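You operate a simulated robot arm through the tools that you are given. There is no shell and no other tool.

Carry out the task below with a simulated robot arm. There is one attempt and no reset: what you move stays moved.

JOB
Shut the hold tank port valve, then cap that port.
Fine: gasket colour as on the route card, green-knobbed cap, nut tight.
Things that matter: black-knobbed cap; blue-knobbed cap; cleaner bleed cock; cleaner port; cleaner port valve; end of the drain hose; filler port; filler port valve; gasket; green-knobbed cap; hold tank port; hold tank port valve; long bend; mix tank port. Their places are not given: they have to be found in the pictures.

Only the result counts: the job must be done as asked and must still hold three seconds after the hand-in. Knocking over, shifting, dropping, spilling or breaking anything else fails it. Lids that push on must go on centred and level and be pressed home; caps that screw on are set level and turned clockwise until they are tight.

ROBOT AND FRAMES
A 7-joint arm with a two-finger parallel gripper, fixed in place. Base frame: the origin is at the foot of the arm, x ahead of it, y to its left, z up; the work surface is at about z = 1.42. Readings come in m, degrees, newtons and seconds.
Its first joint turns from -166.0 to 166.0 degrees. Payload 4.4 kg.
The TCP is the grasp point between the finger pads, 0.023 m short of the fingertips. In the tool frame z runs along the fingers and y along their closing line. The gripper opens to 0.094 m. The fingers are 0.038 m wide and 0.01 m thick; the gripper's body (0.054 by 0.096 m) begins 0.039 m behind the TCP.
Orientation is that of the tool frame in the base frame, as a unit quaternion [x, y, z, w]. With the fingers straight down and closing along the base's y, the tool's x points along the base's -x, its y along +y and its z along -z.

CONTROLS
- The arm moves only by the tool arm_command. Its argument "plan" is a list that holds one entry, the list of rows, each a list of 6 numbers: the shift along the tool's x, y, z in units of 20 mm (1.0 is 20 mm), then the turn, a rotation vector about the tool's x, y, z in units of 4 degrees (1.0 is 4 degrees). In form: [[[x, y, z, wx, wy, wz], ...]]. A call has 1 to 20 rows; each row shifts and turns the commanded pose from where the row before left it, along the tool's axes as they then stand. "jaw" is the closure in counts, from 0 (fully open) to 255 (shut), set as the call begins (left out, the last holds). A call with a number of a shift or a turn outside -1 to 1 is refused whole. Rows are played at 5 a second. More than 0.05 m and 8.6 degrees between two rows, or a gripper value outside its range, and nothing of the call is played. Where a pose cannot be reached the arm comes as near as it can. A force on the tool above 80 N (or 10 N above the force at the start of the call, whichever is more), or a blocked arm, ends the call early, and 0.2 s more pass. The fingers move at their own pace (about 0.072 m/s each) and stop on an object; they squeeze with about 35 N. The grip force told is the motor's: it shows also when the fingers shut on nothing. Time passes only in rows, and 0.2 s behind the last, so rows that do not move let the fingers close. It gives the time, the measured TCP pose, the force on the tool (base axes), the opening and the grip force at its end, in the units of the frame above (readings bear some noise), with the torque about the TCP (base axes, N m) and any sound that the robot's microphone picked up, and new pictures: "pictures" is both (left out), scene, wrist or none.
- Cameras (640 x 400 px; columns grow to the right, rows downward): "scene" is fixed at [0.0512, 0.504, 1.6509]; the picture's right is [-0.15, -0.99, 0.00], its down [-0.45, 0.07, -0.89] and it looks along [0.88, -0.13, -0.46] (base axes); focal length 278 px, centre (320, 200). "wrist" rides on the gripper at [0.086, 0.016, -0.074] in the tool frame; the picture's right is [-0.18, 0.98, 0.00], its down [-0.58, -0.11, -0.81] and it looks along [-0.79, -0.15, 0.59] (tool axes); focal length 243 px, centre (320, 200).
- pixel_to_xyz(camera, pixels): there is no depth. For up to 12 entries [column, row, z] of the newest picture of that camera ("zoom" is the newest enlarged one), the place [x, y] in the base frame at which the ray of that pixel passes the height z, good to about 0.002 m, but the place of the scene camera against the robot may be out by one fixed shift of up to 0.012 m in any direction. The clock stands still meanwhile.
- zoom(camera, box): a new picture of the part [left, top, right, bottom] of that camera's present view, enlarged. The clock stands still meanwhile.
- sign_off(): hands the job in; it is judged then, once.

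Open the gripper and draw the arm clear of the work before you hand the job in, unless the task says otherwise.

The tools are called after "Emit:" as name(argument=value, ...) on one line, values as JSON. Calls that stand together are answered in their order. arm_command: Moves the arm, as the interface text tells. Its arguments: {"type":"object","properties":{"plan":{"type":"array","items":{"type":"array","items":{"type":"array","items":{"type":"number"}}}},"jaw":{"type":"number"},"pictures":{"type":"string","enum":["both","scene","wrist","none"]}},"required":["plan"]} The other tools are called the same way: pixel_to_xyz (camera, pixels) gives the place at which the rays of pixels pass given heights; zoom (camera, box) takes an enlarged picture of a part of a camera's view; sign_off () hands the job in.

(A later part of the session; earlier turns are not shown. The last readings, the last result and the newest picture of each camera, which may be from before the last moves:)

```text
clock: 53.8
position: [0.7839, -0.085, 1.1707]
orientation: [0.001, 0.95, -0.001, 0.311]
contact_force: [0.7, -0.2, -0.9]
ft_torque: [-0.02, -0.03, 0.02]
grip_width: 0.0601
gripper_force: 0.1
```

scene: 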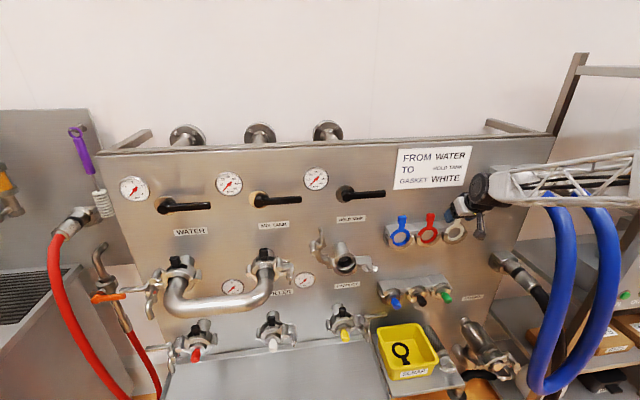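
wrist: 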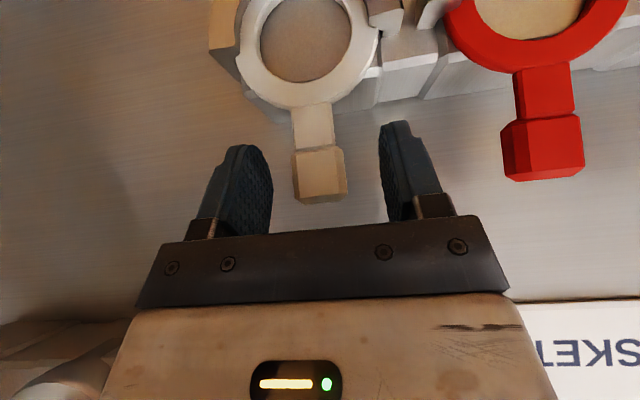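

The tab block (320,174) sits right at the grasp point between the pads. I close the jaw.

Emit:
arm_command(plan=[[[0, 0, 0, 0, 0, 0], [0, 0, 0, 0, 0, 0], [0, 0, 0, 0, 0, 0], [0, 0, 0, 0, 0, 0]]], jaw=255)

```text
clock: 54.8
position: [0.7827, -0.0856, 1.1702]
orientation: [0.001, 0.951, -0.001, 0.31]
contact_force: [0.6, -1.5, 0.2]
ft_torque: [-0.14, 0.01, -0.01]
grip_width: 0.0252
gripper_force: 35.0
```

scene: 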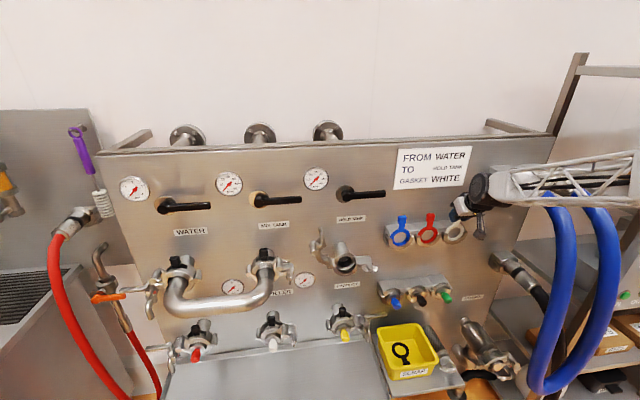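
wrist: 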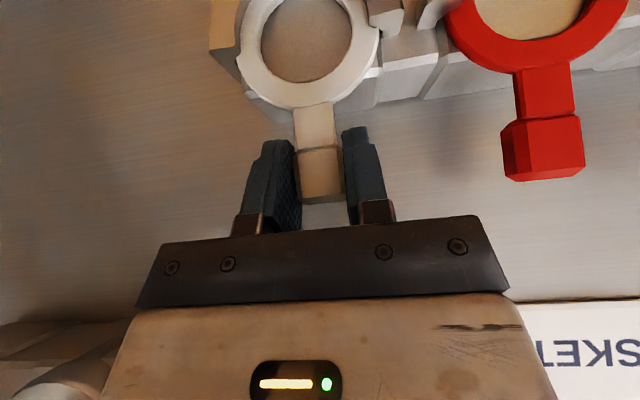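

Gripped with 25 mm width. I lift the gasket straight up 60 mm out of its pocket.

Emit:
arm_command(plan=[[[-0.296, 0, -0.403, 0, 0, 0], [-0.296, 0, -0.403, 0, 0, 0], [-0.591, 0, -0.806, 0, 0, 0], [-0.591, 0, -0.806, 0, 0, 0]]])

```text
clock: 55.8
position: [0.7853, -0.0835, 1.2322]
orientation: [0.0, 0.95, -0.001, 0.312]
contact_force: [-0.1, 0.2, -1.1]
ft_torque: [-0.01, 0.01, 0.0]
grip_width: 0.0249
gripper_force: 34.9
```

scene: 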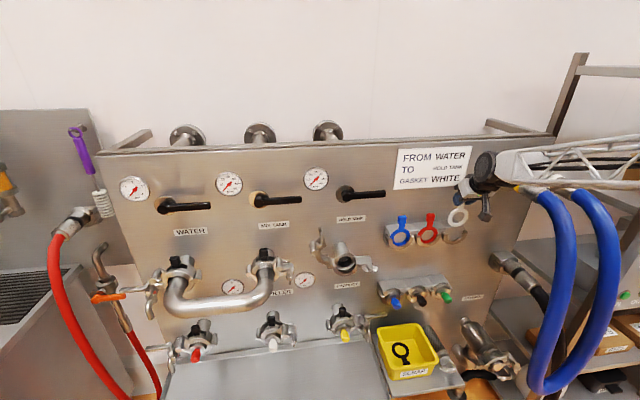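
wrist: 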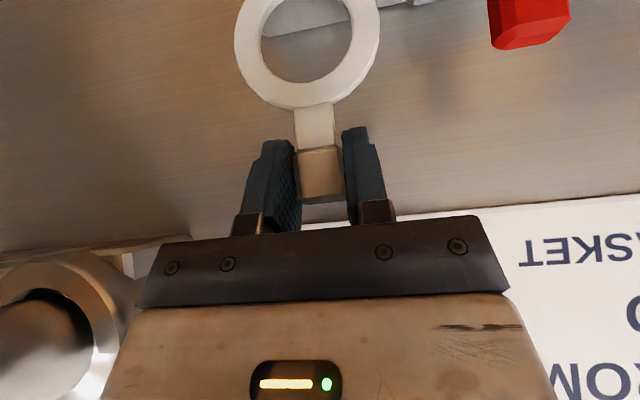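

The white gasket is out of the pocket and held firmly. I draw back from the panel and carry it toward the port, staying to the right of it to measure the port with the wrist camera.

Emit:
arm_command(plan=[[[0.807, 0, -0.591, 0, 0, 0], [0.807, 0, -0.591, 0, 0, 0], [0.807, 0, -0.591, 0, 0, 0], [0.807, 0, -0.591, 0, 0, 0], [0.807, 0, -0.591, 0, 0, 0], [0.807, 0, -0.591, 0, 0, 0], [0.807, 0, -0.591, 0, 0, 0]]], pictures="none")

Emit:
arm_command(plan=[[[0.177, 0.978, 0.242, 0, 0, 0], [0.177, 0.978, 0.242, 0, 0, 0], [0.177, 0.978, 0.242, 0, 0, 0], [0.177, 0.978, 0.242, 0, 0, 0], [0.177, 0.978, 0.242, 0, 0, 0], [0.177, 0.978, 0.242, 0, 0, 0], [0.177, 0.978, 0.242, 0, 0, 0], [0.177, 0.978, 0.242, 0, 0, 0], [0.177, 0.978, 0.242, 0, 0, 0], [0.177, 0.978, 0.242, 0, 0, 0], [0.177, 0.978, 0.242, 0, 0, 0], [0.177, 0.978, 0.242, 0, 0, 0], [0.177, 0.978, 0.242, 0, 0, 0], [0.177, 0.978, 0.242, 0, 0, 0], [0.177, 0.978, 0.242, 0, 0, 0]]])

```text
clock: 57.4
position: [0.6429, -0.0843, 1.2317]
orientation: [0.001, 0.95, -0.002, 0.311]
contact_force: [-0.9, -0.6, 0.3]
ft_torque: [0.01, 0.01, 0.04]
grip_width: 0.0251
gripper_force: 35.0
```

```text
clock: 60.6
position: [0.644, 0.2115, 1.1414]
orientation: [0.001, 0.95, -0.002, 0.311]
contact_force: [-0.2, -0.5, -0.1]
ft_torque: [0.03, 0.0, -0.01]
grip_width: 0.0249
gripper_force: 34.8
```

scene: 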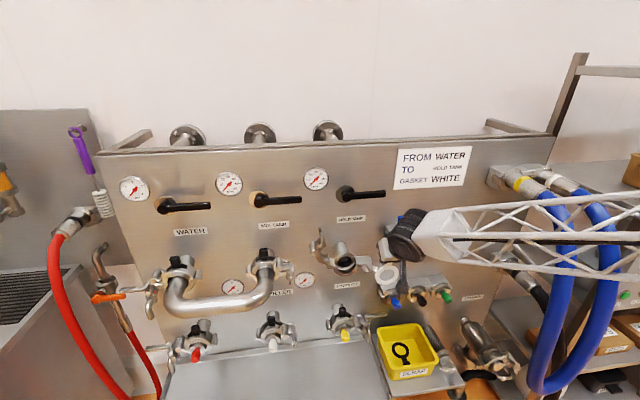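
wrist: 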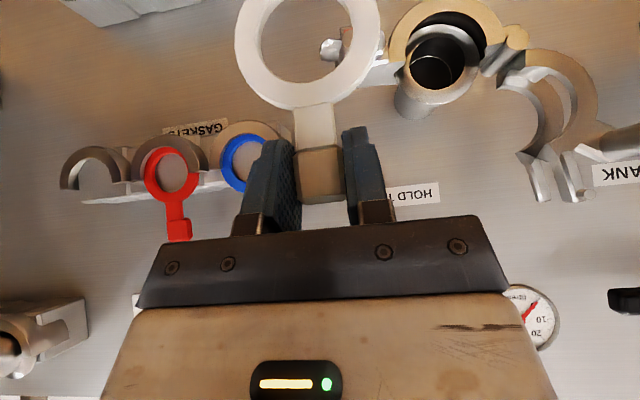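

Emit:
zoom(camera="wrist", box=[370, 0, 610, 150])

Emit:
zoom(camera="scene", box=[310, 225, 410, 295])

```text
2.67 times, centred on (490, 75) of wrist
```

zoom: 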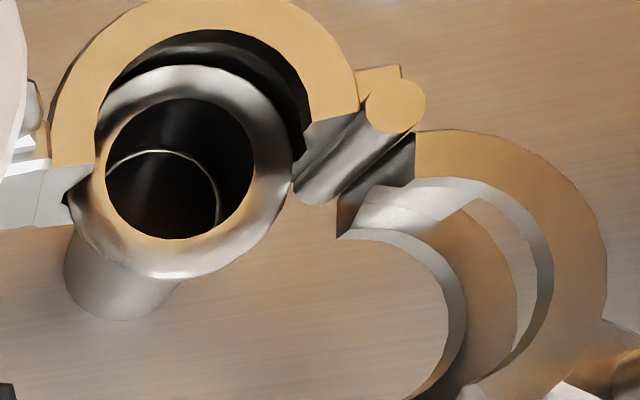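

```text
5.71 times, centred on (360, 260) of scene
```

zoom: 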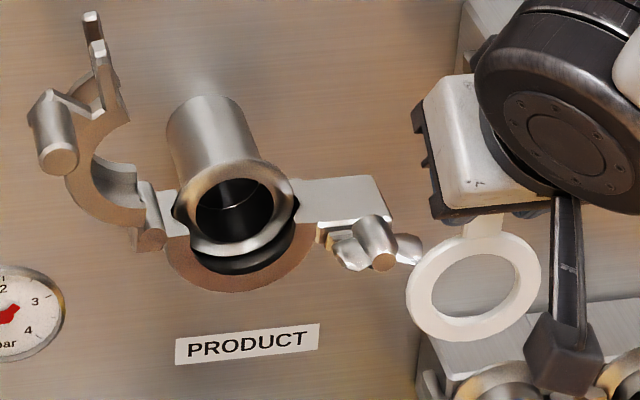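

The picture shows the lower clamp half as a cradle with a front lip in front of the ferrule flange. I record rays for the bore centre, hinge pin cap and lip corners, then go 80 mm lower for a second view.

Emit:
pixel_to_xyz(camera="wrist", pixels=[[437.1, 63.4, 1.1], [437.1, 63.4, 1.0], [518.1, 40.1, 1.1], [518.1, 40.1, 1.0], [404.9, 61.9, 1.1], [404.9, 61.9, 1.0], [485.1, 45, 1.1], [485.1, 45, 1.0]])

Emit:
arm_command(plan=[[[0.591, 0, 0.806, 0, 0, 0], [0.591, 0, 0.806, 0, 0, 0], [0.591, 0, 0.806, 0, 0, 0], [0.591, 0, 0.806, 0, 0, 0]]])

Emit:
zoom(camera="wrist", box=[370, 60, 610, 210])

```text
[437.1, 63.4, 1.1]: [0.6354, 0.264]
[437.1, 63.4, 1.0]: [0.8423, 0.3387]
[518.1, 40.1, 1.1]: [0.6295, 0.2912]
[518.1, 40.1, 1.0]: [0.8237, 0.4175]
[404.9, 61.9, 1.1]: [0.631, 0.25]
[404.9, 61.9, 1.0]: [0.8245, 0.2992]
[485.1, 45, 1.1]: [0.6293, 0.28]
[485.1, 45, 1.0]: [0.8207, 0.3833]
```

```text
clock: 61.6
position: [0.6435, 0.2112, 1.0624]
orientation: [0.001, 0.951, -0.001, 0.31]
contact_force: [0.7, 0.3, -0.7]
ft_torque: [0.0, 0.01, 0.01]
grip_width: 0.0251
gripper_force: 34.8
```

scene: 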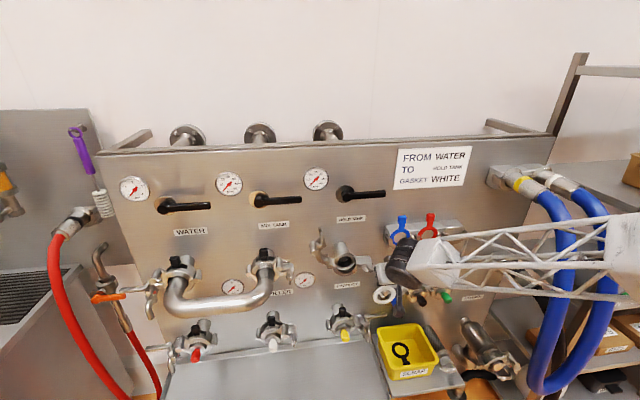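
wrist: 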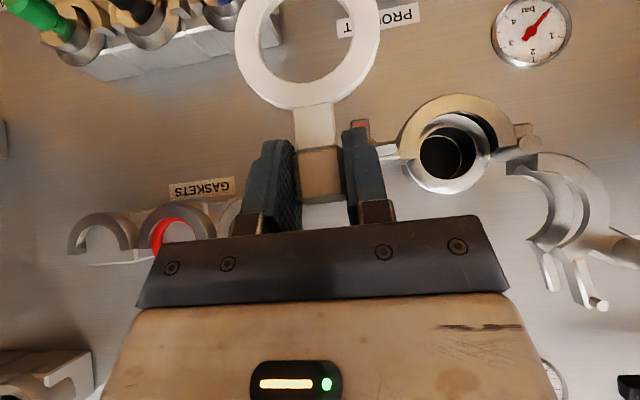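

```text
2.67 times, centred on (490, 135) of wrist
```

zoom: 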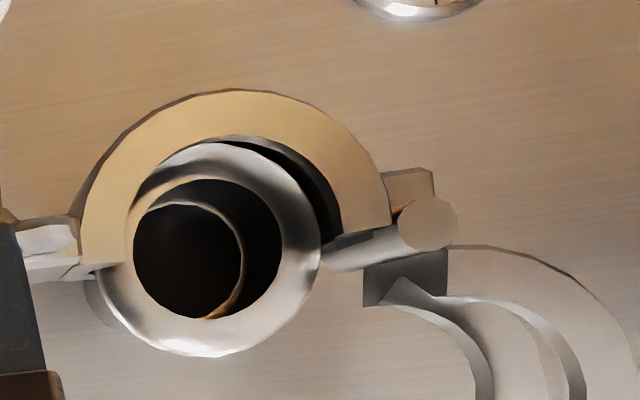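

Emit:
pixel_to_xyz(camera="wrist", pixels=[[447.6, 153.7, 1.05], [447.6, 153.7, 1.0], [530.5, 143.2, 1.05], [530.5, 143.2, 1.0], [418.7, 158.2, 1.05], [418.7, 158.2, 1.0], [498.2, 148.1, 1.05], [498.2, 148.1, 1.0]])

```text
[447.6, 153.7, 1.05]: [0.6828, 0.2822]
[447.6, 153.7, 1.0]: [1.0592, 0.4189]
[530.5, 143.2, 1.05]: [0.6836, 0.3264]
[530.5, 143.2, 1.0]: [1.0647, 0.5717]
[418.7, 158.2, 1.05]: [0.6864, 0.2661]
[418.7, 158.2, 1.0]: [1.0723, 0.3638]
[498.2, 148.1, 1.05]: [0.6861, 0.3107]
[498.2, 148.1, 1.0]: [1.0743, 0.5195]
```

Triangulated: ferrule face bore (0.760, 0.3097, 1.0397); clamp lip front at x≈0.740 with inner radius 0.03. In the hand, the ring centre is +7 mm in x (front face) and −74.5 mm in z from the TCP. I raise, align in y, and go forward to above the groove.

Emit:
arm_command(plan=[[[-0.5176, 0.702, -0.706, 0, 0, 0], [-0.5176, 0.702, -0.706, 0, 0, 0], [-0.5176, 0.702, -0.706, 0, 0, 0], [-0.5176, 0.702, -0.706, 0, 0, 0], [-0.5176, 0.702, -0.706, 0, 0, 0], [-0.5176, 0.702, -0.706, 0, 0, 0], [-0.5176, 0.702, -0.706, 0, 0, 0], [-0.6827, 0, 0.5, 0, 0, 0], [-0.6827, 0, 0.5, 0, 0, 0], [-0.6827, 0, 0.5, 0, 0, 0], [-0.6827, 0, 0.5, 0, 0, 0], [-0.6827, 0, 0.5, 0, 0, 0], [-0.6827, 0, 0.5, 0, 0, 0]]])

Emit:
zoom(camera="scene", box=[300, 200, 400, 275])

Emit:
zoom(camera="wrist", box=[200, 0, 480, 175])

```text
clock: 64.4
position: [0.7478, 0.3069, 1.1857]
orientation: [0.0, 0.95, -0.001, 0.311]
contact_force: [0.1, -0.4, 0.3]
ft_torque: [-0.02, -0.01, -0.02]
grip_width: 0.0252
gripper_force: 35.2
```

scene: 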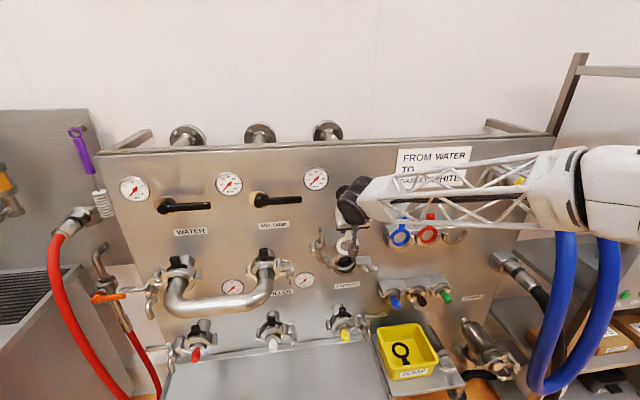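
wrist: 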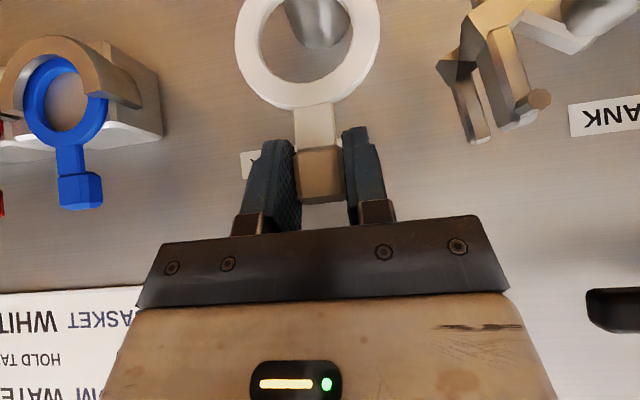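

```text
5.33 times, centred on (350, 238) of scene
```

zoom: 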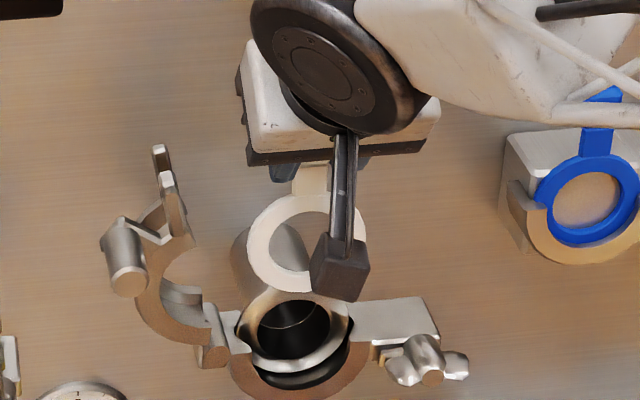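

```text
2.29 times, centred on (340, 88) of wrist
```

zoom: 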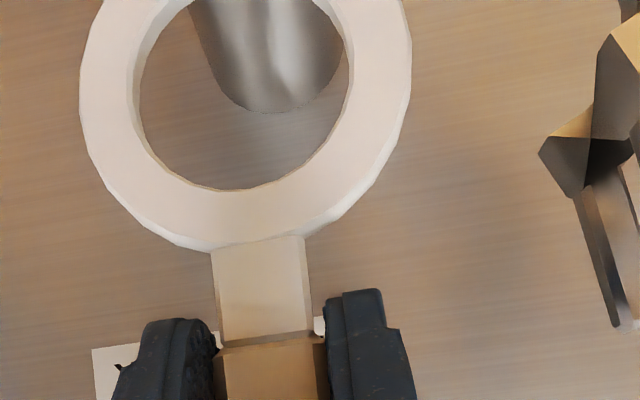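

I re-read the pose once, since readings are noisy, before lowering.

Emit:
arm_command(plan=[[[0, 0, 0, 0, 0, 0], [0, 0, 0, 0, 0, 0]]], pictures="none")

Emit:
arm_command(plan=[[[0, 0, 0, 0, 0, 0], [0, 0, 0, 0, 0, 0]]], pictures="none")

Emit:
arm_command(plan=[[[0, 0, 0, 0, 0, 0], [0, 0, 0, 0, 0, 0]]], pictures="none")

```text
clock: 65.0
position: [0.7474, 0.3076, 1.1859]
orientation: [-0.001, 0.951, 0.0, 0.31]
contact_force: [-0.5, -0.6, -0.6]
ft_torque: [0.01, -0.01, -0.02]
grip_width: 0.0249
gripper_force: 34.8
```

```text
clock: 65.6
position: [0.7472, 0.3076, 1.1846]
orientation: [0.0, 0.95, -0.001, 0.311]
contact_force: [0.0, -0.2, -0.5]
ft_torque: [0.02, -0.04, 0.01]
grip_width: 0.0251
gripper_force: 35.2
```

```text
clock: 66.2
position: [0.747, 0.3067, 1.1861]
orientation: [0.0, 0.95, -0.001, 0.311]
contact_force: [0.1, 0.6, 0.1]
ft_torque: [-0.01, 0.01, 0.03]
grip_width: 0.0252
gripper_force: 35.0
```

Average pose is (0.7472, 0.3073, 1.1855); I correct by −2 mm in x and +2 mm in y, then lower 50 mm into the groove, watching forces.

Emit:
arm_command(plan=[[[0.089, 0.11, -0.065, 0, 0, 0], [0.37, 0, 0.504, 0, 0, 0], [0.37, 0, 0.504, 0, 0, 0], [0.37, 0, 0.504, 0, 0, 0], [0.37, 0, 0.504, 0, 0, 0]]])

Emit:
zoom(camera="scene", box=[300, 200, 400, 275])

Emit:
zoom(camera="wrist", box=[200, 0, 480, 175])

```text
clock: 67.4
position: [0.7451, 0.3104, 1.1346]
orientation: [0.0, 0.951, 0.0, 0.31]
contact_force: [-0.7, -0.5, 0.0]
ft_torque: [-0.02, 0.01, 0.07]
grip_width: 0.025
gripper_force: 34.9
```

scene: 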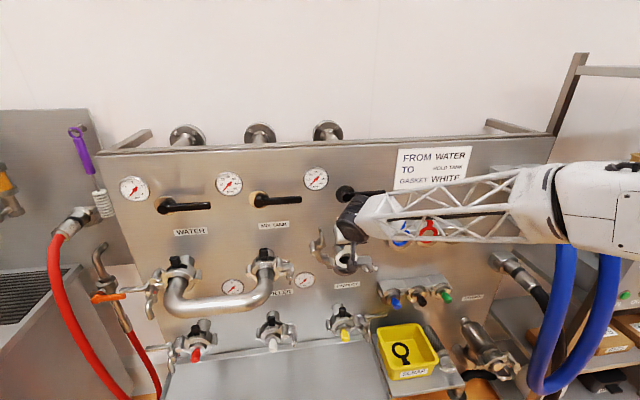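
wrist: 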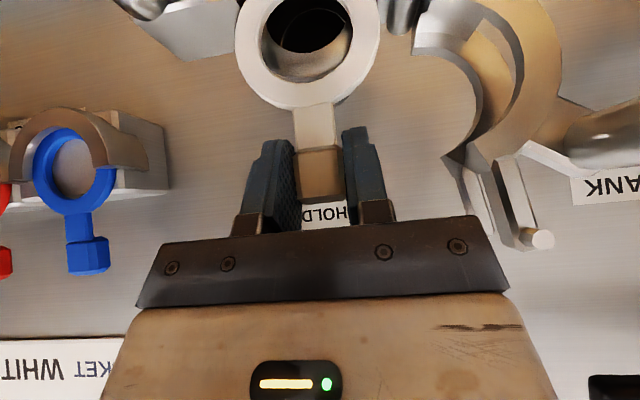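

```text
5.33 times, centred on (350, 238) of scene
```

zoom: 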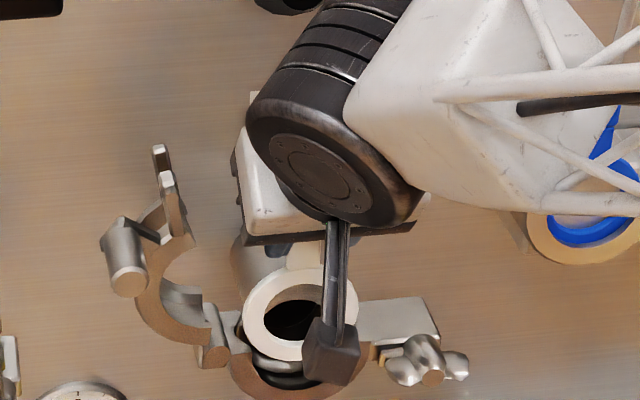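

```text
2.29 times, centred on (340, 88) of wrist
```

zoom: 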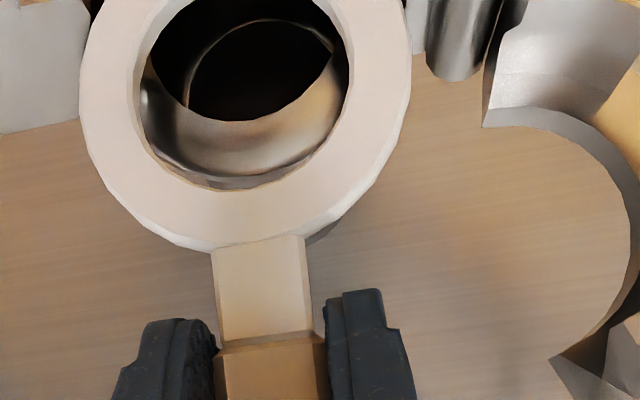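

The gasket enters the gap between flange and lip without contact force. I lower 15 mm more.

Emit:
arm_command(plan=[[[0.148, 0, 0.2, 0, 0, 0], [0.148, 0, 0.2, 0, 0, 0], [0.148, 0, 0.2, 0, 0, 0]]])

Emit:
zoom(camera="scene", box=[300, 200, 400, 275])

Emit:
zoom(camera="wrist", box=[200, 0, 480, 175])

```text
clock: 68.2
position: [0.7448, 0.308, 1.1204]
orientation: [0.0, 0.95, 0.0, 0.312]
contact_force: [10.9, 0.1, 9.1]
ft_torque: [-0.13, -0.81, 0.18]
grip_width: 0.0249
gripper_force: 35.4
```

scene: 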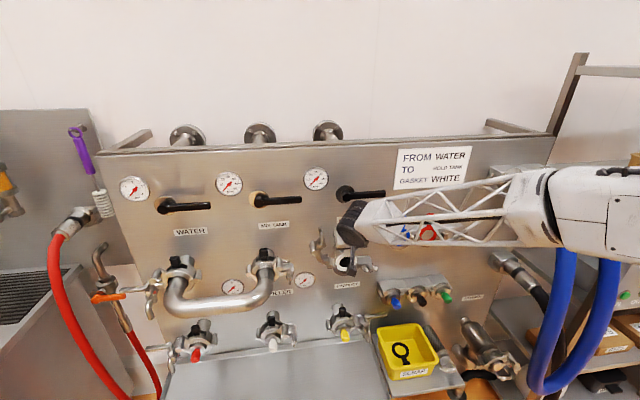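
wrist: 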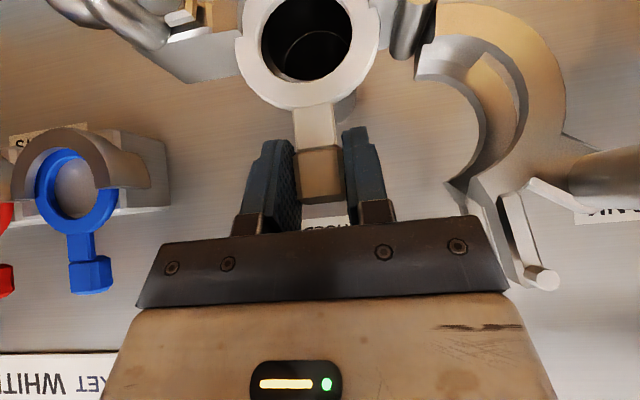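

```text
5.33 times, centred on (350, 238) of scene
```

zoom: 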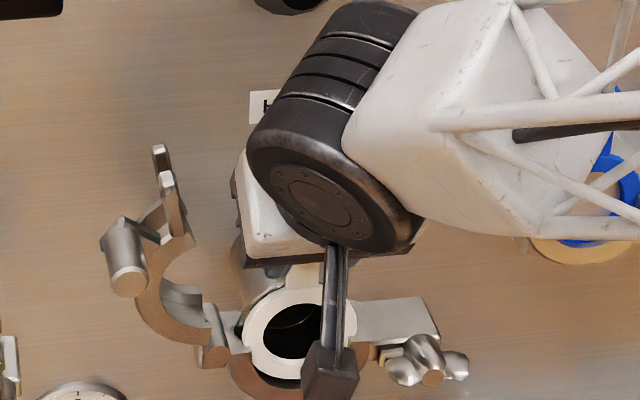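

```text
2.29 times, centred on (340, 88) of wrist
```

zoom: 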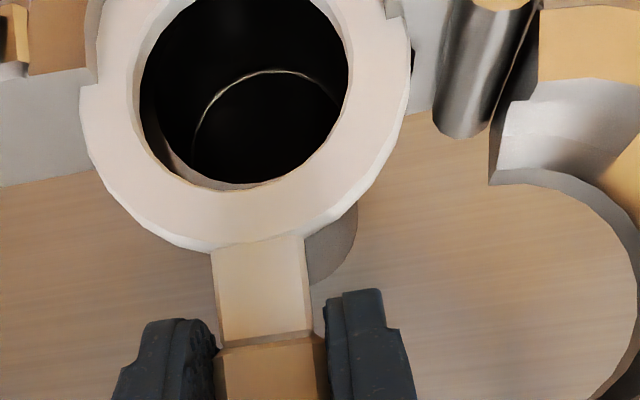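

Contact of ~11 N in +x and 9 N up: the ring's bottom is riding on the bevel of the front lip. I lift 3 mm, shift 3 mm toward the panel and lower again.

Emit:
arm_command(plan=[[[-0.0887, 0, -0.121, 0, 0, 0], [-0.121, 0.05, 0.0887, 0, 0, 0], [0.0887, 0, 0.121, 0, 0, 0]]], pictures="none")

Emit:
arm_command(plan=[[[0.059, 0, 0.0806, 0, 0, 0], [0.059, 0, 0.0806, 0, 0, 0]]], pictures="none")

```text
clock: 69.0
position: [0.7482, 0.3091, 1.1184]
orientation: [0.001, 0.951, -0.001, 0.311]
contact_force: [0.5, -0.3, -0.6]
ft_torque: [0.02, -0.01, -0.01]
grip_width: 0.0253
gripper_force: 35.7
```

```text
clock: 69.6
position: [0.7475, 0.3111, 1.1166]
orientation: [0.001, 0.95, -0.001, 0.312]
contact_force: [0.5, 0.6, -0.1]
ft_torque: [0.04, -0.01, 0.0]
grip_width: 0.0251
gripper_force: 35.0
```

The contact is gone. I lower further in 2 mm steps.

Emit:
arm_command(plan=[[[0.059, 0, 0.0806, 0, 0, 0], [0, 0, 0, 0, 0, 0]]], pictures="none")

Emit:
arm_command(plan=[[[0.059, 0, 0.0806, 0, 0, 0], [0, 0, 0, 0, 0, 0]]])

Emit:
zoom(camera="wrist", box=[200, 0, 480, 175])

```text
clock: 70.2
position: [0.7476, 0.3103, 1.1137]
orientation: [0.0, 0.95, -0.001, 0.311]
contact_force: [-0.3, -0.4, 0.5]
ft_torque: [0.0, 0.02, -0.03]
grip_width: 0.0252
gripper_force: 35.0
```

```text
clock: 70.8
position: [0.7465, 0.3111, 1.1121]
orientation: [-0.001, 0.95, 0.0, 0.311]
contact_force: [0.3, 0.8, -0.3]
ft_torque: [-0.03, 0.02, 0.01]
grip_width: 0.0253
gripper_force: 34.7
```

scene: 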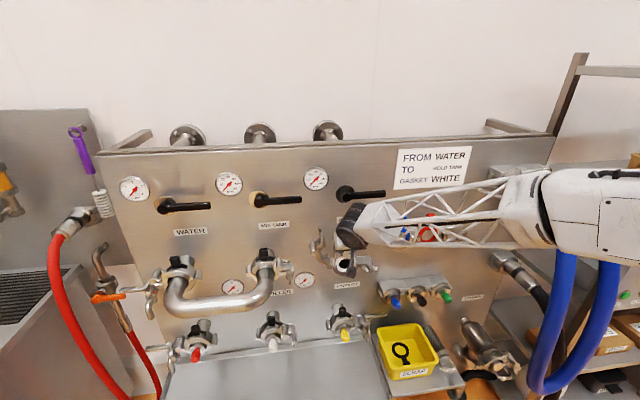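
wrist: 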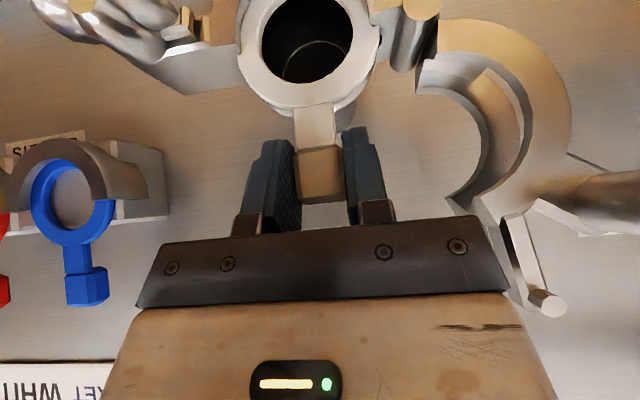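

```text
2.29 times, centred on (340, 88) of wrist
```

zoom: 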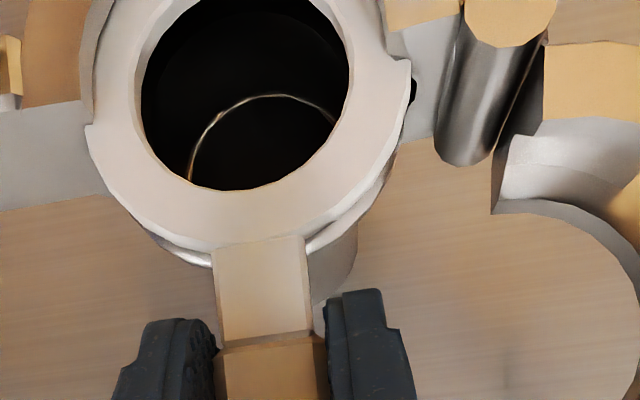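

No contact yet; ring centre ≈1.038 by estimate. I lower 2 more mm twice, watching for contact.

Emit:
arm_command(plan=[[[0.059, 0, 0.0806, 0, 0, 0], [0, 0, 0, 0, 0, 0]]], pictures="none")

Emit:
arm_command(plan=[[[-0.04, 0, 0.03, 0, 0, 0], [-0.04, 0, 0.03, 0, 0, 0], [0, 0, 0, 0, 0, 0]]], pictures="none")

```text
clock: 71.4
position: [0.7478, 0.3102, 1.1099]
orientation: [-0.001, 0.95, 0.0, 0.311]
contact_force: [-1.1, -2.7, 8.4]
ft_torque: [-0.17, -0.02, -0.04]
grip_width: 0.0249
gripper_force: 35.1
```

```text
clock: 72.2
position: [0.7502, 0.3109, 1.1097]
orientation: [0.001, 0.95, -0.001, 0.311]
contact_force: [-2.5, -3.0, 14.1]
ft_torque: [-0.36, 0.28, 0.0]
grip_width: 0.0252
gripper_force: 34.7
```

Contact with the cradle bottom at z≈1.110 and small −y force. I raise 1 mm, shift 1 mm in −y and nudge 1.5 mm toward the flange to feel it.

Emit:
arm_command(plan=[[[-0.03, -0.05, -0.04, 0, 0, 0], [-0.03, 0, 0.022, 0, 0, 0], [-0.03, 0, 0.022, 0, 0, 0], [0, 0, 0, 0, 0, 0]]], pictures="none")

```text
clock: 73.2
position: [0.7507, 0.309, 1.1105]
orientation: [0.001, 0.951, -0.002, 0.31]
contact_force: [-1.0, 5.2, 5.8]
ft_torque: [0.47, 0.23, -0.02]
grip_width: 0.025
gripper_force: 34.8
```

y force flipped sign, so neutral is about half a millimetre back. I correct and take pictures.

Emit:
arm_command(plan=[[[0, 0.028, 0, 0, 0, 0], [-0.015, 0, -0.02, 0, 0, 0], [0, 0, 0, 0, 0, 0]]])

Emit:
zoom(camera="scene", box=[310, 225, 390, 275])

Emit:
zoom(camera="wrist", box=[200, 0, 480, 175])

```text
clock: 74.0
position: [0.7515, 0.3101, 1.1114]
orientation: [0.001, 0.951, -0.002, 0.31]
contact_force: [0.1, -0.8, -0.1]
ft_torque: [0.0, -0.01, -0.01]
grip_width: 0.0249
gripper_force: 34.9
```

scene: 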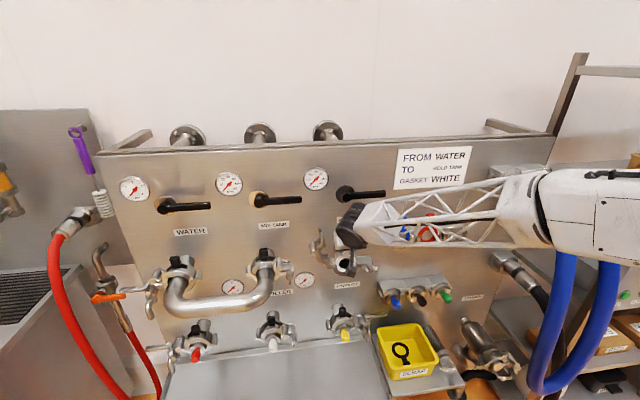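
wrist: 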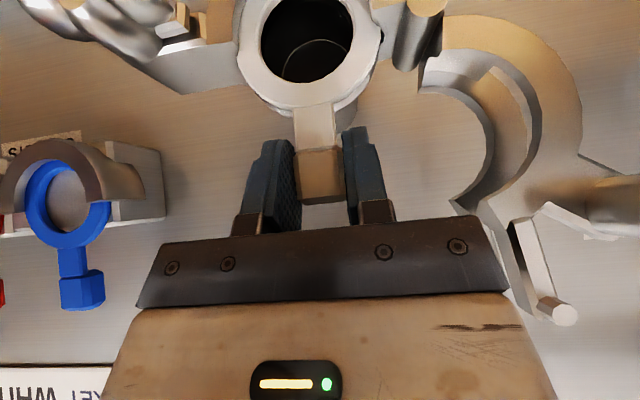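

```text
8.00 times, centred on (350, 250) of scene
```

zoom: 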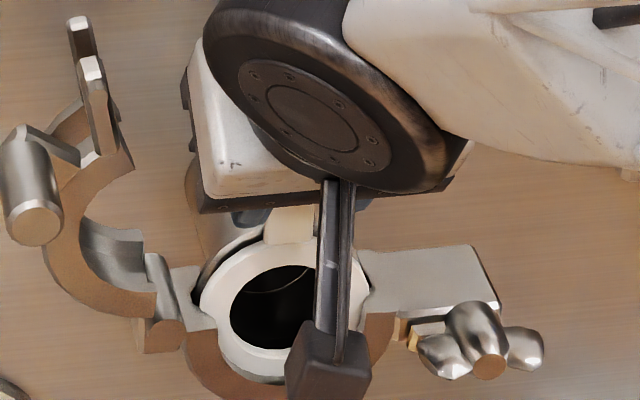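

```text
2.29 times, centred on (340, 88) of wrist
```

zoom: 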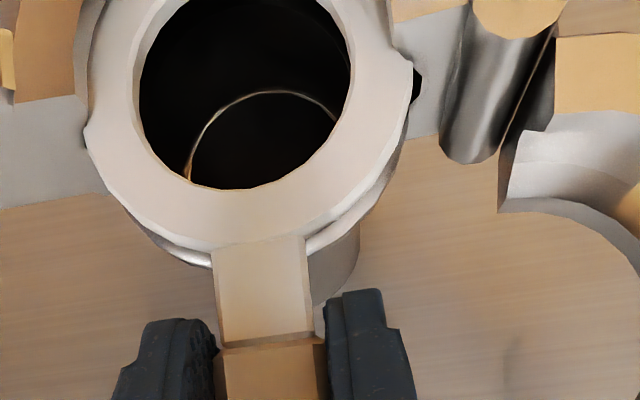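

There still appears a slit between gasket and flange (dark line at (230,255)). I push gently +x in 1 mm steps to find the flange.

Emit:
arm_command(plan=[[[-0.04, 0, 0.03, 0, 0, 0], [-0.04, 0, 0.03, 0, 0, 0], [0, 0, 0, 0, 0, 0]]], pictures="none")

Emit:
arm_command(plan=[[[-0.04, 0, 0.03, 0, 0, 0], [-0.04, 0, 0.03, 0, 0, 0], [0, 0, 0, 0, 0, 0]]], pictures="none")

```text
clock: 74.8
position: [0.753, 0.3091, 1.1116]
orientation: [0.0, 0.951, 0.0, 0.311]
contact_force: [0.3, -0.1, 0.2]
ft_torque: [0.01, -0.01, -0.04]
grip_width: 0.0256
gripper_force: 34.8
```

```text
clock: 75.6
position: [0.7546, 0.3097, 1.1112]
orientation: [0.0, 0.95, -0.001, 0.311]
contact_force: [-10.1, 1.0, 0.5]
ft_torque: [0.04, 0.44, 0.1]
grip_width: 0.0253
gripper_force: 34.5
```

The gasket touches the flange (10 N). I ease back half a millimetre and open the jaw to 60 mm to release.

Emit:
arm_command(plan=[[[0.02, 0, -0.015, 0, 0, 0], [0, 0, 0, 0, 0, 0]]], pictures="none")

Emit:
arm_command(plan=[[[0, 0, 0, 0, 0, 0], [0, 0, 0, 0, 0, 0], [0, 0, 0, 0, 0, 0]]], jaw=110)

Emit:
zoom(camera="wrist", box=[200, 0, 480, 175])

Emit:
zoom(camera="scene", box=[310, 225, 390, 275])

```text
clock: 76.2
position: [0.7533, 0.3098, 1.1113]
orientation: [0.001, 0.95, -0.001, 0.311]
contact_force: [-0.5, -0.4, 0.4]
ft_torque: [-0.01, 0.02, -0.02]
grip_width: 0.0249
gripper_force: 34.8
```

```text
clock: 77.0
position: [0.7534, 0.3096, 1.1116]
orientation: [0.001, 0.95, -0.001, 0.311]
contact_force: [-0.1, 0.6, 0.3]
ft_torque: [0.0, -0.02, 0.01]
grip_width: 0.0535
gripper_force: 0.0
```

scene: 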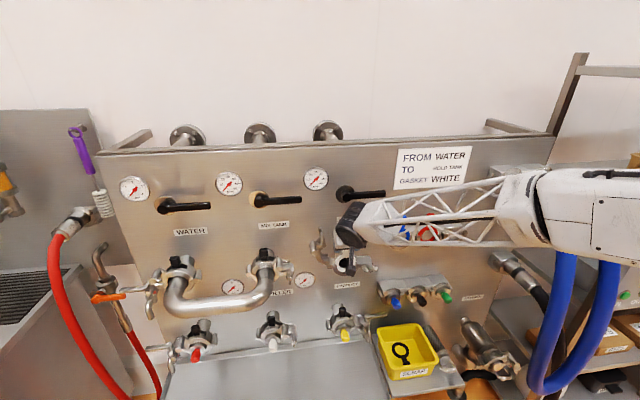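
wrist: 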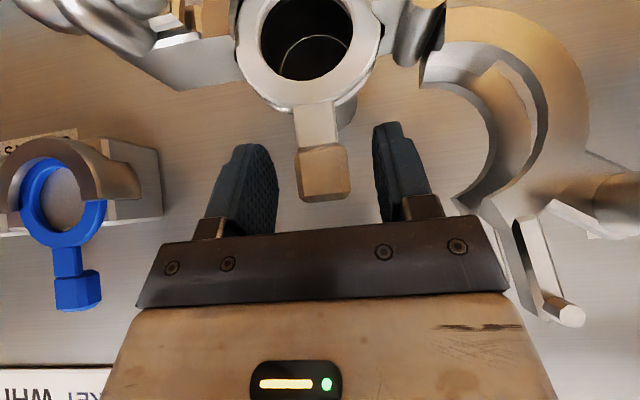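

```text
2.29 times, centred on (340, 88) of wrist
```

zoom: 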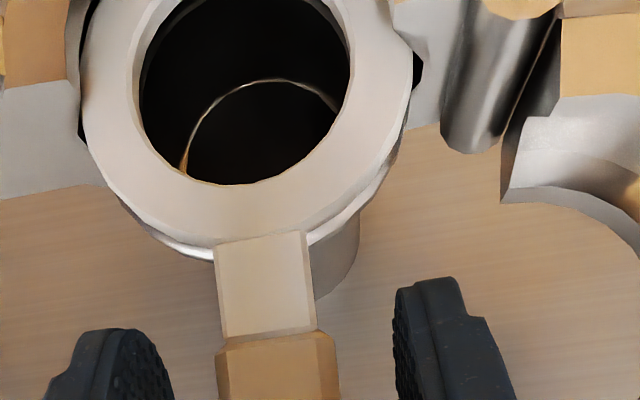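

```text
8.00 times, centred on (350, 250) of scene
```

zoom: 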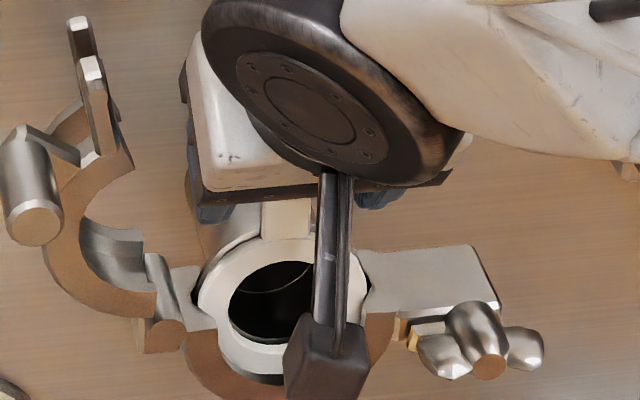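

The white gasket stands in the cradle against the ferrule with its tab up. I withdraw along the tool axis, back away, and go look at the green cap.

Emit:
arm_command(plan=[[[0, 0, -0.5, 0, 0, 0], [0, 0, -1, 0, 0, 0], [0, 0, -1, 0, 0, 0], [0, 0, -1, 0, 0, 0], [0, 0, -1, 0, 0, 0], [0.807, 0, -0.591, 0, 0, 0], [0.807, 0, -0.591, 0, 0, 0], [0.807, 0, -0.591, 0, 0, 0], [0.807, 0, -0.591, 0, 0, 0], [0.807, 0, -0.591, 0, 0, 0], [0.807, 0, -0.591, 0, 0, 0], [0.807, 0, -0.591, 0, 0, 0]]])

Emit:
zoom(camera="scene", box=[310, 215, 390, 275])

Emit:
zoom(camera="wrist", box=[220, 0, 500, 175])

```text
clock: 79.6
position: [0.5594, 0.3119, 1.1842]
orientation: [0.001, 0.95, -0.002, 0.311]
contact_force: [-0.3, 0.5, 0.6]
ft_torque: [0.02, -0.04, -0.02]
grip_width: 0.0537
gripper_force: 0.0
```

scene: 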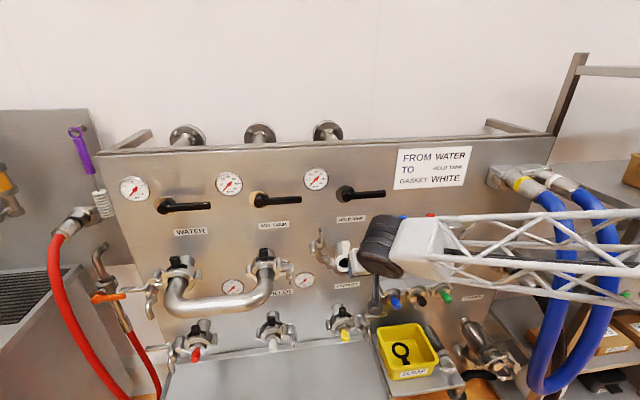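
wrist: 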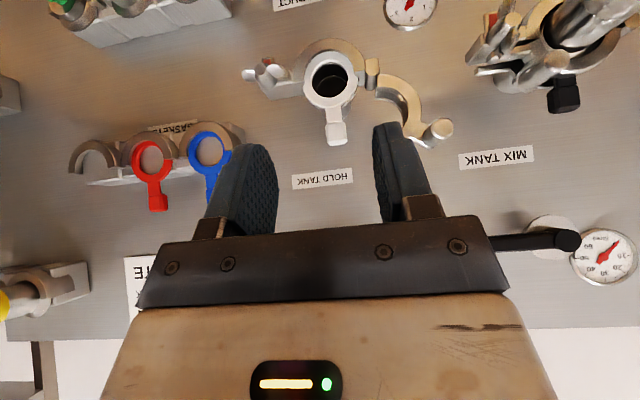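

```text
6.67 times, centred on (350, 245) of scene
```

zoom: 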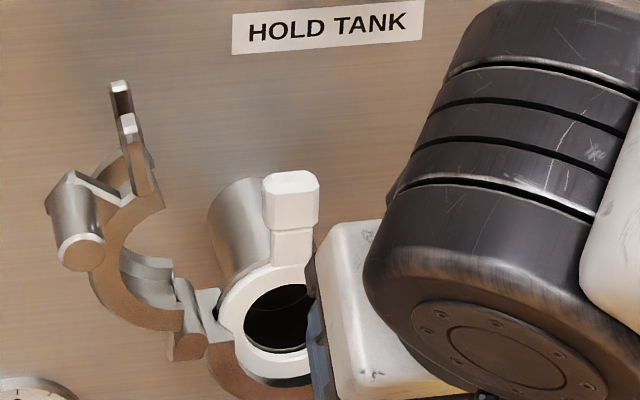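

```text
2.29 times, centred on (360, 88) of wrist
```

zoom: 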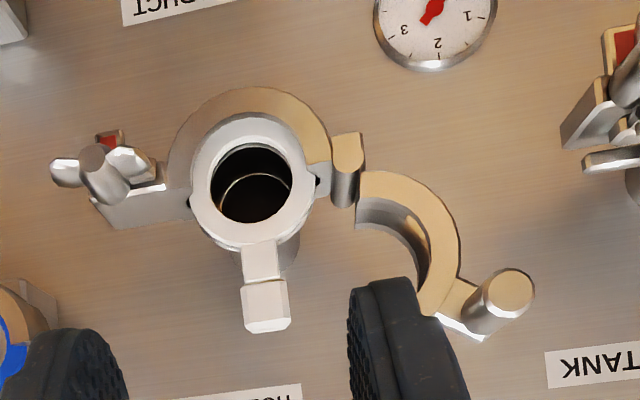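

The gasket ring sits behind the lip (steps visible at (190,190) and (313,165)) with the tab up. Now I go down-right to view the green cap.

Emit:
arm_command(plan=[[[0.351, -0.95, 0.479, 0, 0, 0], [0.351, -0.95, 0.479, 0, 0, 0], [0.351, -0.95, 0.479, 0, 0, 0], [0.351, -0.95, 0.479, 0, 0, 0], [0.351, -0.95, 0.479, 0, 0, 0], [0.351, -0.95, 0.479, 0, 0, 0], [0.351, -0.95, 0.479, 0, 0, 0], [0.351, -0.95, 0.479, 0, 0, 0], [0.351, -0.95, 0.479, 0, 0, 0], [0.351, -0.95, 0.479, 0, 0, 0], [0.351, -0.95, 0.479, 0, 0, 0], [0.351, -0.95, 0.479, 0, 0, 0], [0.351, -0.95, 0.479, 0, 0, 0], [0.351, -0.95, 0.479, 0, 0, 0], [0.351, -0.95, 0.479, 0, 0, 0], [0.351, -0.95, 0.479, 0, 0, 0], [0.351, -0.95, 0.479, 0, 0, 0], [0.351, -0.95, 0.479, 0, 0, 0]]])

Emit:
zoom(camera="wrist", box=[260, 0, 540, 175])

Emit:
zoom(camera="scene", box=[310, 215, 390, 275])

```text
clock: 83.4
position: [0.5618, -0.0324, 0.9703]
orientation: [0.001, 0.95, -0.001, 0.311]
contact_force: [0.7, -0.3, -0.1]
ft_torque: [0.0, 0.02, 0.03]
grip_width: 0.0533
gripper_force: 0.0
```

scene: 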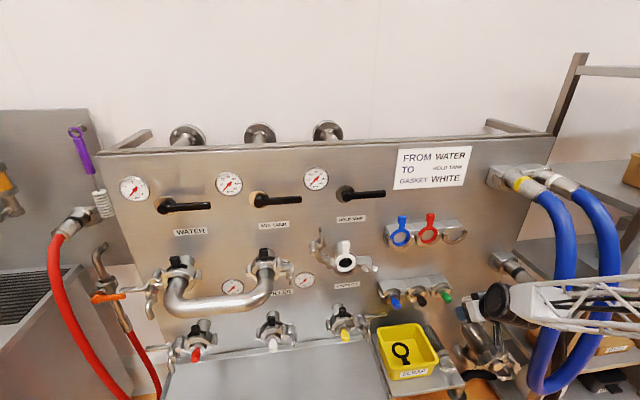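
wrist: 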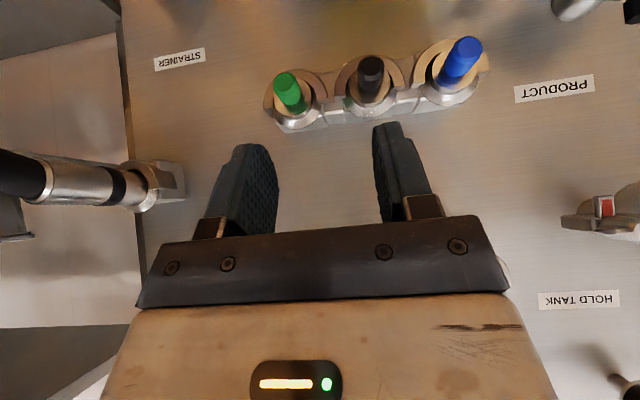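

```text
2.29 times, centred on (400, 88) of wrist
```

zoom: 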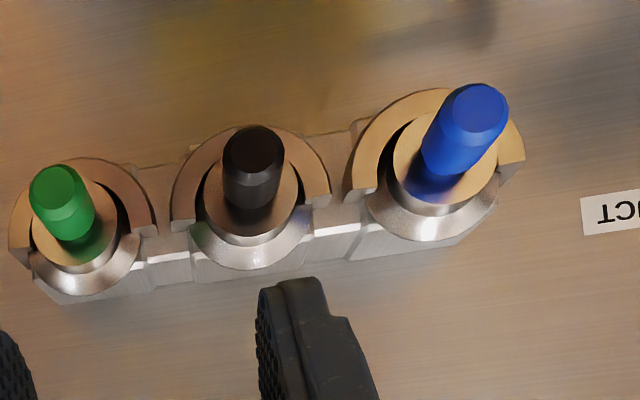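

```text
6.67 times, centred on (350, 245) of scene
```

zoom: 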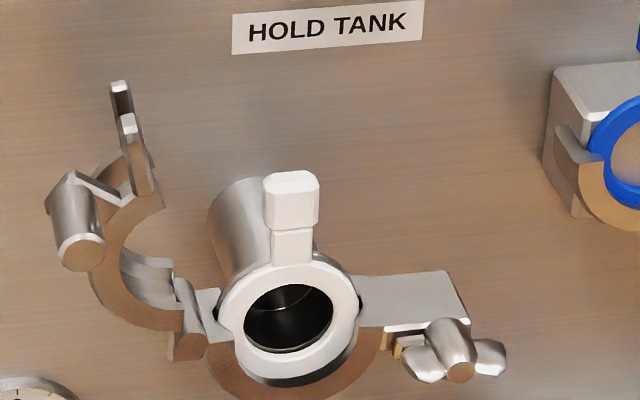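

The gasket is seated well. I zoom on the green cap and take rays, then move 60 mm lower for triangulation.

Emit:
zoom(camera="wrist", box=[250, 55, 350, 135])

Emit:
pixel_to_xyz(camera="wrist", pixels=[[284.9, 83.1, 0.92], [284.9, 83.1, 0.82], [296.5, 103, 0.92], [296.5, 103, 0.85]])

Emit:
arm_command(plan=[[[0.591, 0, 0.806, 0, 0, 0], [0.591, 0, 0.806, 0, 0, 0], [0.591, 0, 0.806, 0, 0, 0]]])

Emit:
zoom(camera="wrist", box=[240, 100, 360, 180])

```text
5.00 times, centred on (300, 95) of wrist
```

zoom: 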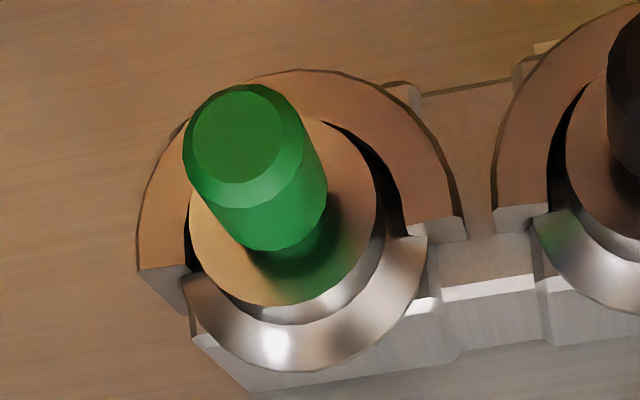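

```text
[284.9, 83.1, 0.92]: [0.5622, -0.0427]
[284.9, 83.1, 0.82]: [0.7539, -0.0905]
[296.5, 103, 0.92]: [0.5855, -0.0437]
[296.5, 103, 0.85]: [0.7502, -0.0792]
```

```text
clock: 84.2
position: [0.562, -0.0319, 0.912]
orientation: [0.001, 0.951, -0.002, 0.31]
contact_force: [0.3, -0.2, 0.3]
ft_torque: [0.01, -0.02, -0.03]
grip_width: 0.0536
gripper_force: 0.0
```

scene: 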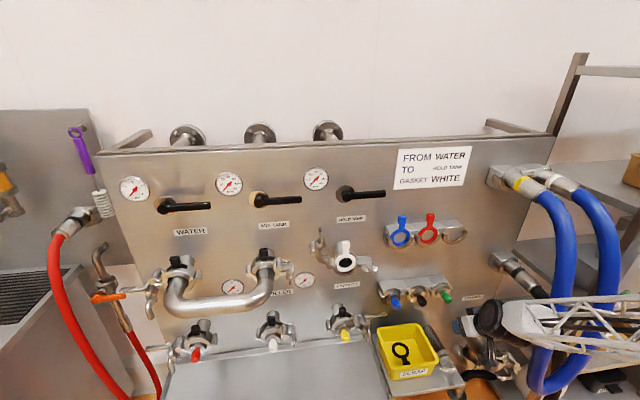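
wrist: 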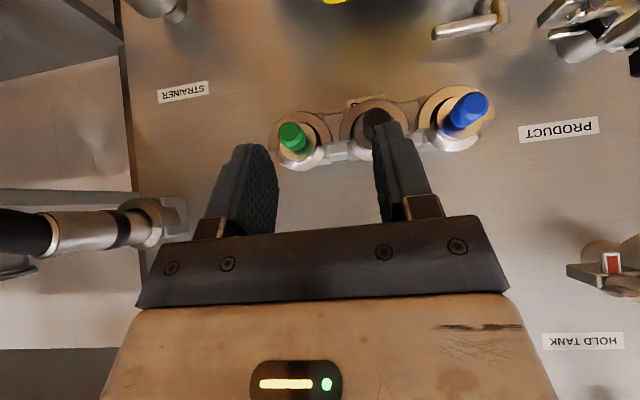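

```text
5.00 times, centred on (300, 140) of wrist
```

zoom: 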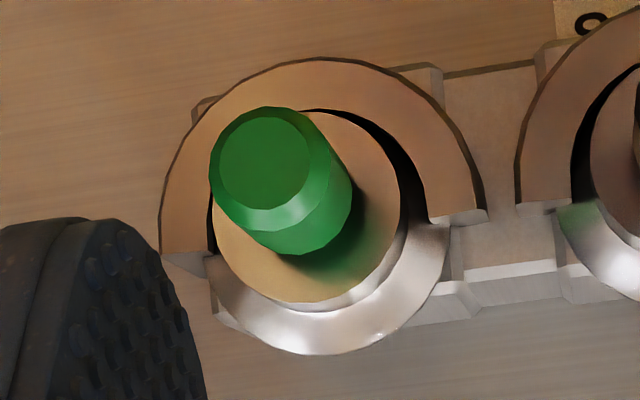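

Emit:
pixel_to_xyz(camera="wrist", pixels=[[289, 131.6, 0.88], [289, 131.6, 0.84], [278.4, 151, 0.88], [278.4, 151, 0.84], [322, 143.6, 0.88], [322, 143.6, 0.84]])

```text
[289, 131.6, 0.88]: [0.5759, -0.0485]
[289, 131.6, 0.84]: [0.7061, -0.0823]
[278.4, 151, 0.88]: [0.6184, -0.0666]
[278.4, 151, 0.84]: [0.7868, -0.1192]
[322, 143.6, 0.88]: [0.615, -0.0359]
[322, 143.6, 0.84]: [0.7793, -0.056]
```

Triangulated: green knob end ≈ (0.726, −0.087, 0.834), rack lip front ≈ 0.77. I move to the pre-grasp point up and behind the knob.

Emit:
arm_command(plan=[[[-0.953, -0.551, 0.579, 0, 0, 0], [-0.953, -0.551, 0.579, 0, 0, 0], [-0.953, -0.551, 0.579, 0, 0, 0], [-0.953, -0.551, 0.579, 0, 0, 0], [-0.953, -0.551, 0.579, 0, 0, 0], [0, 0, 1, 0, 0, 0], [0, 0, 1, 0, 0, 0]]])

Emit:
zoom(camera="wrist", box=[220, 50, 420, 200])

```text
clock: 85.8
position: [0.6969, -0.087, 0.8883]
orientation: [-0.001, 0.95, 0.0, 0.312]
contact_force: [0.2, -0.1, 0.1]
ft_torque: [-0.04, -0.04, 0.03]
grip_width: 0.0534
gripper_force: 0.1
```

scene: 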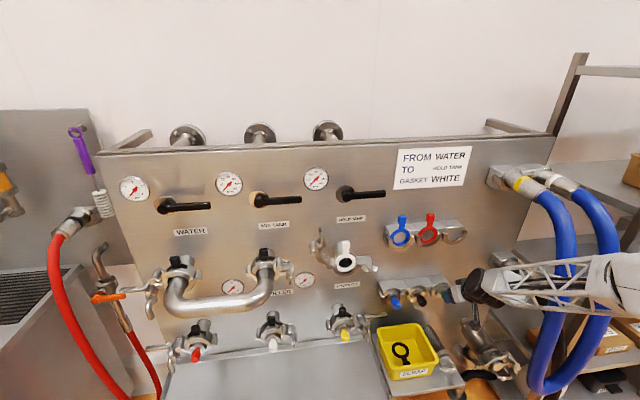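
wrist: 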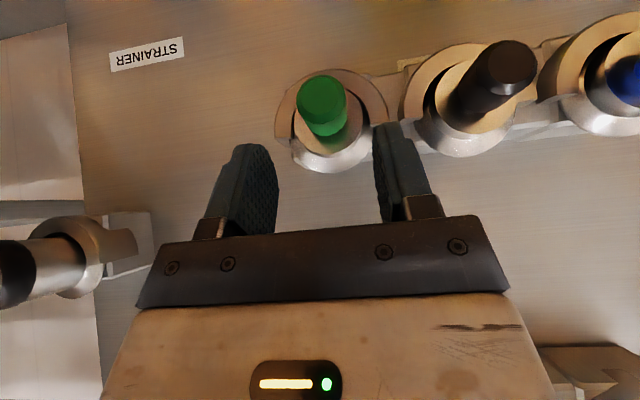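

```text
2.67 times, centred on (320, 125) of wrist
```

zoom: 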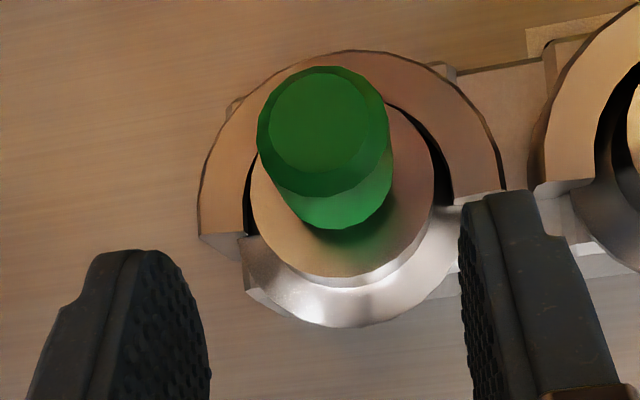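

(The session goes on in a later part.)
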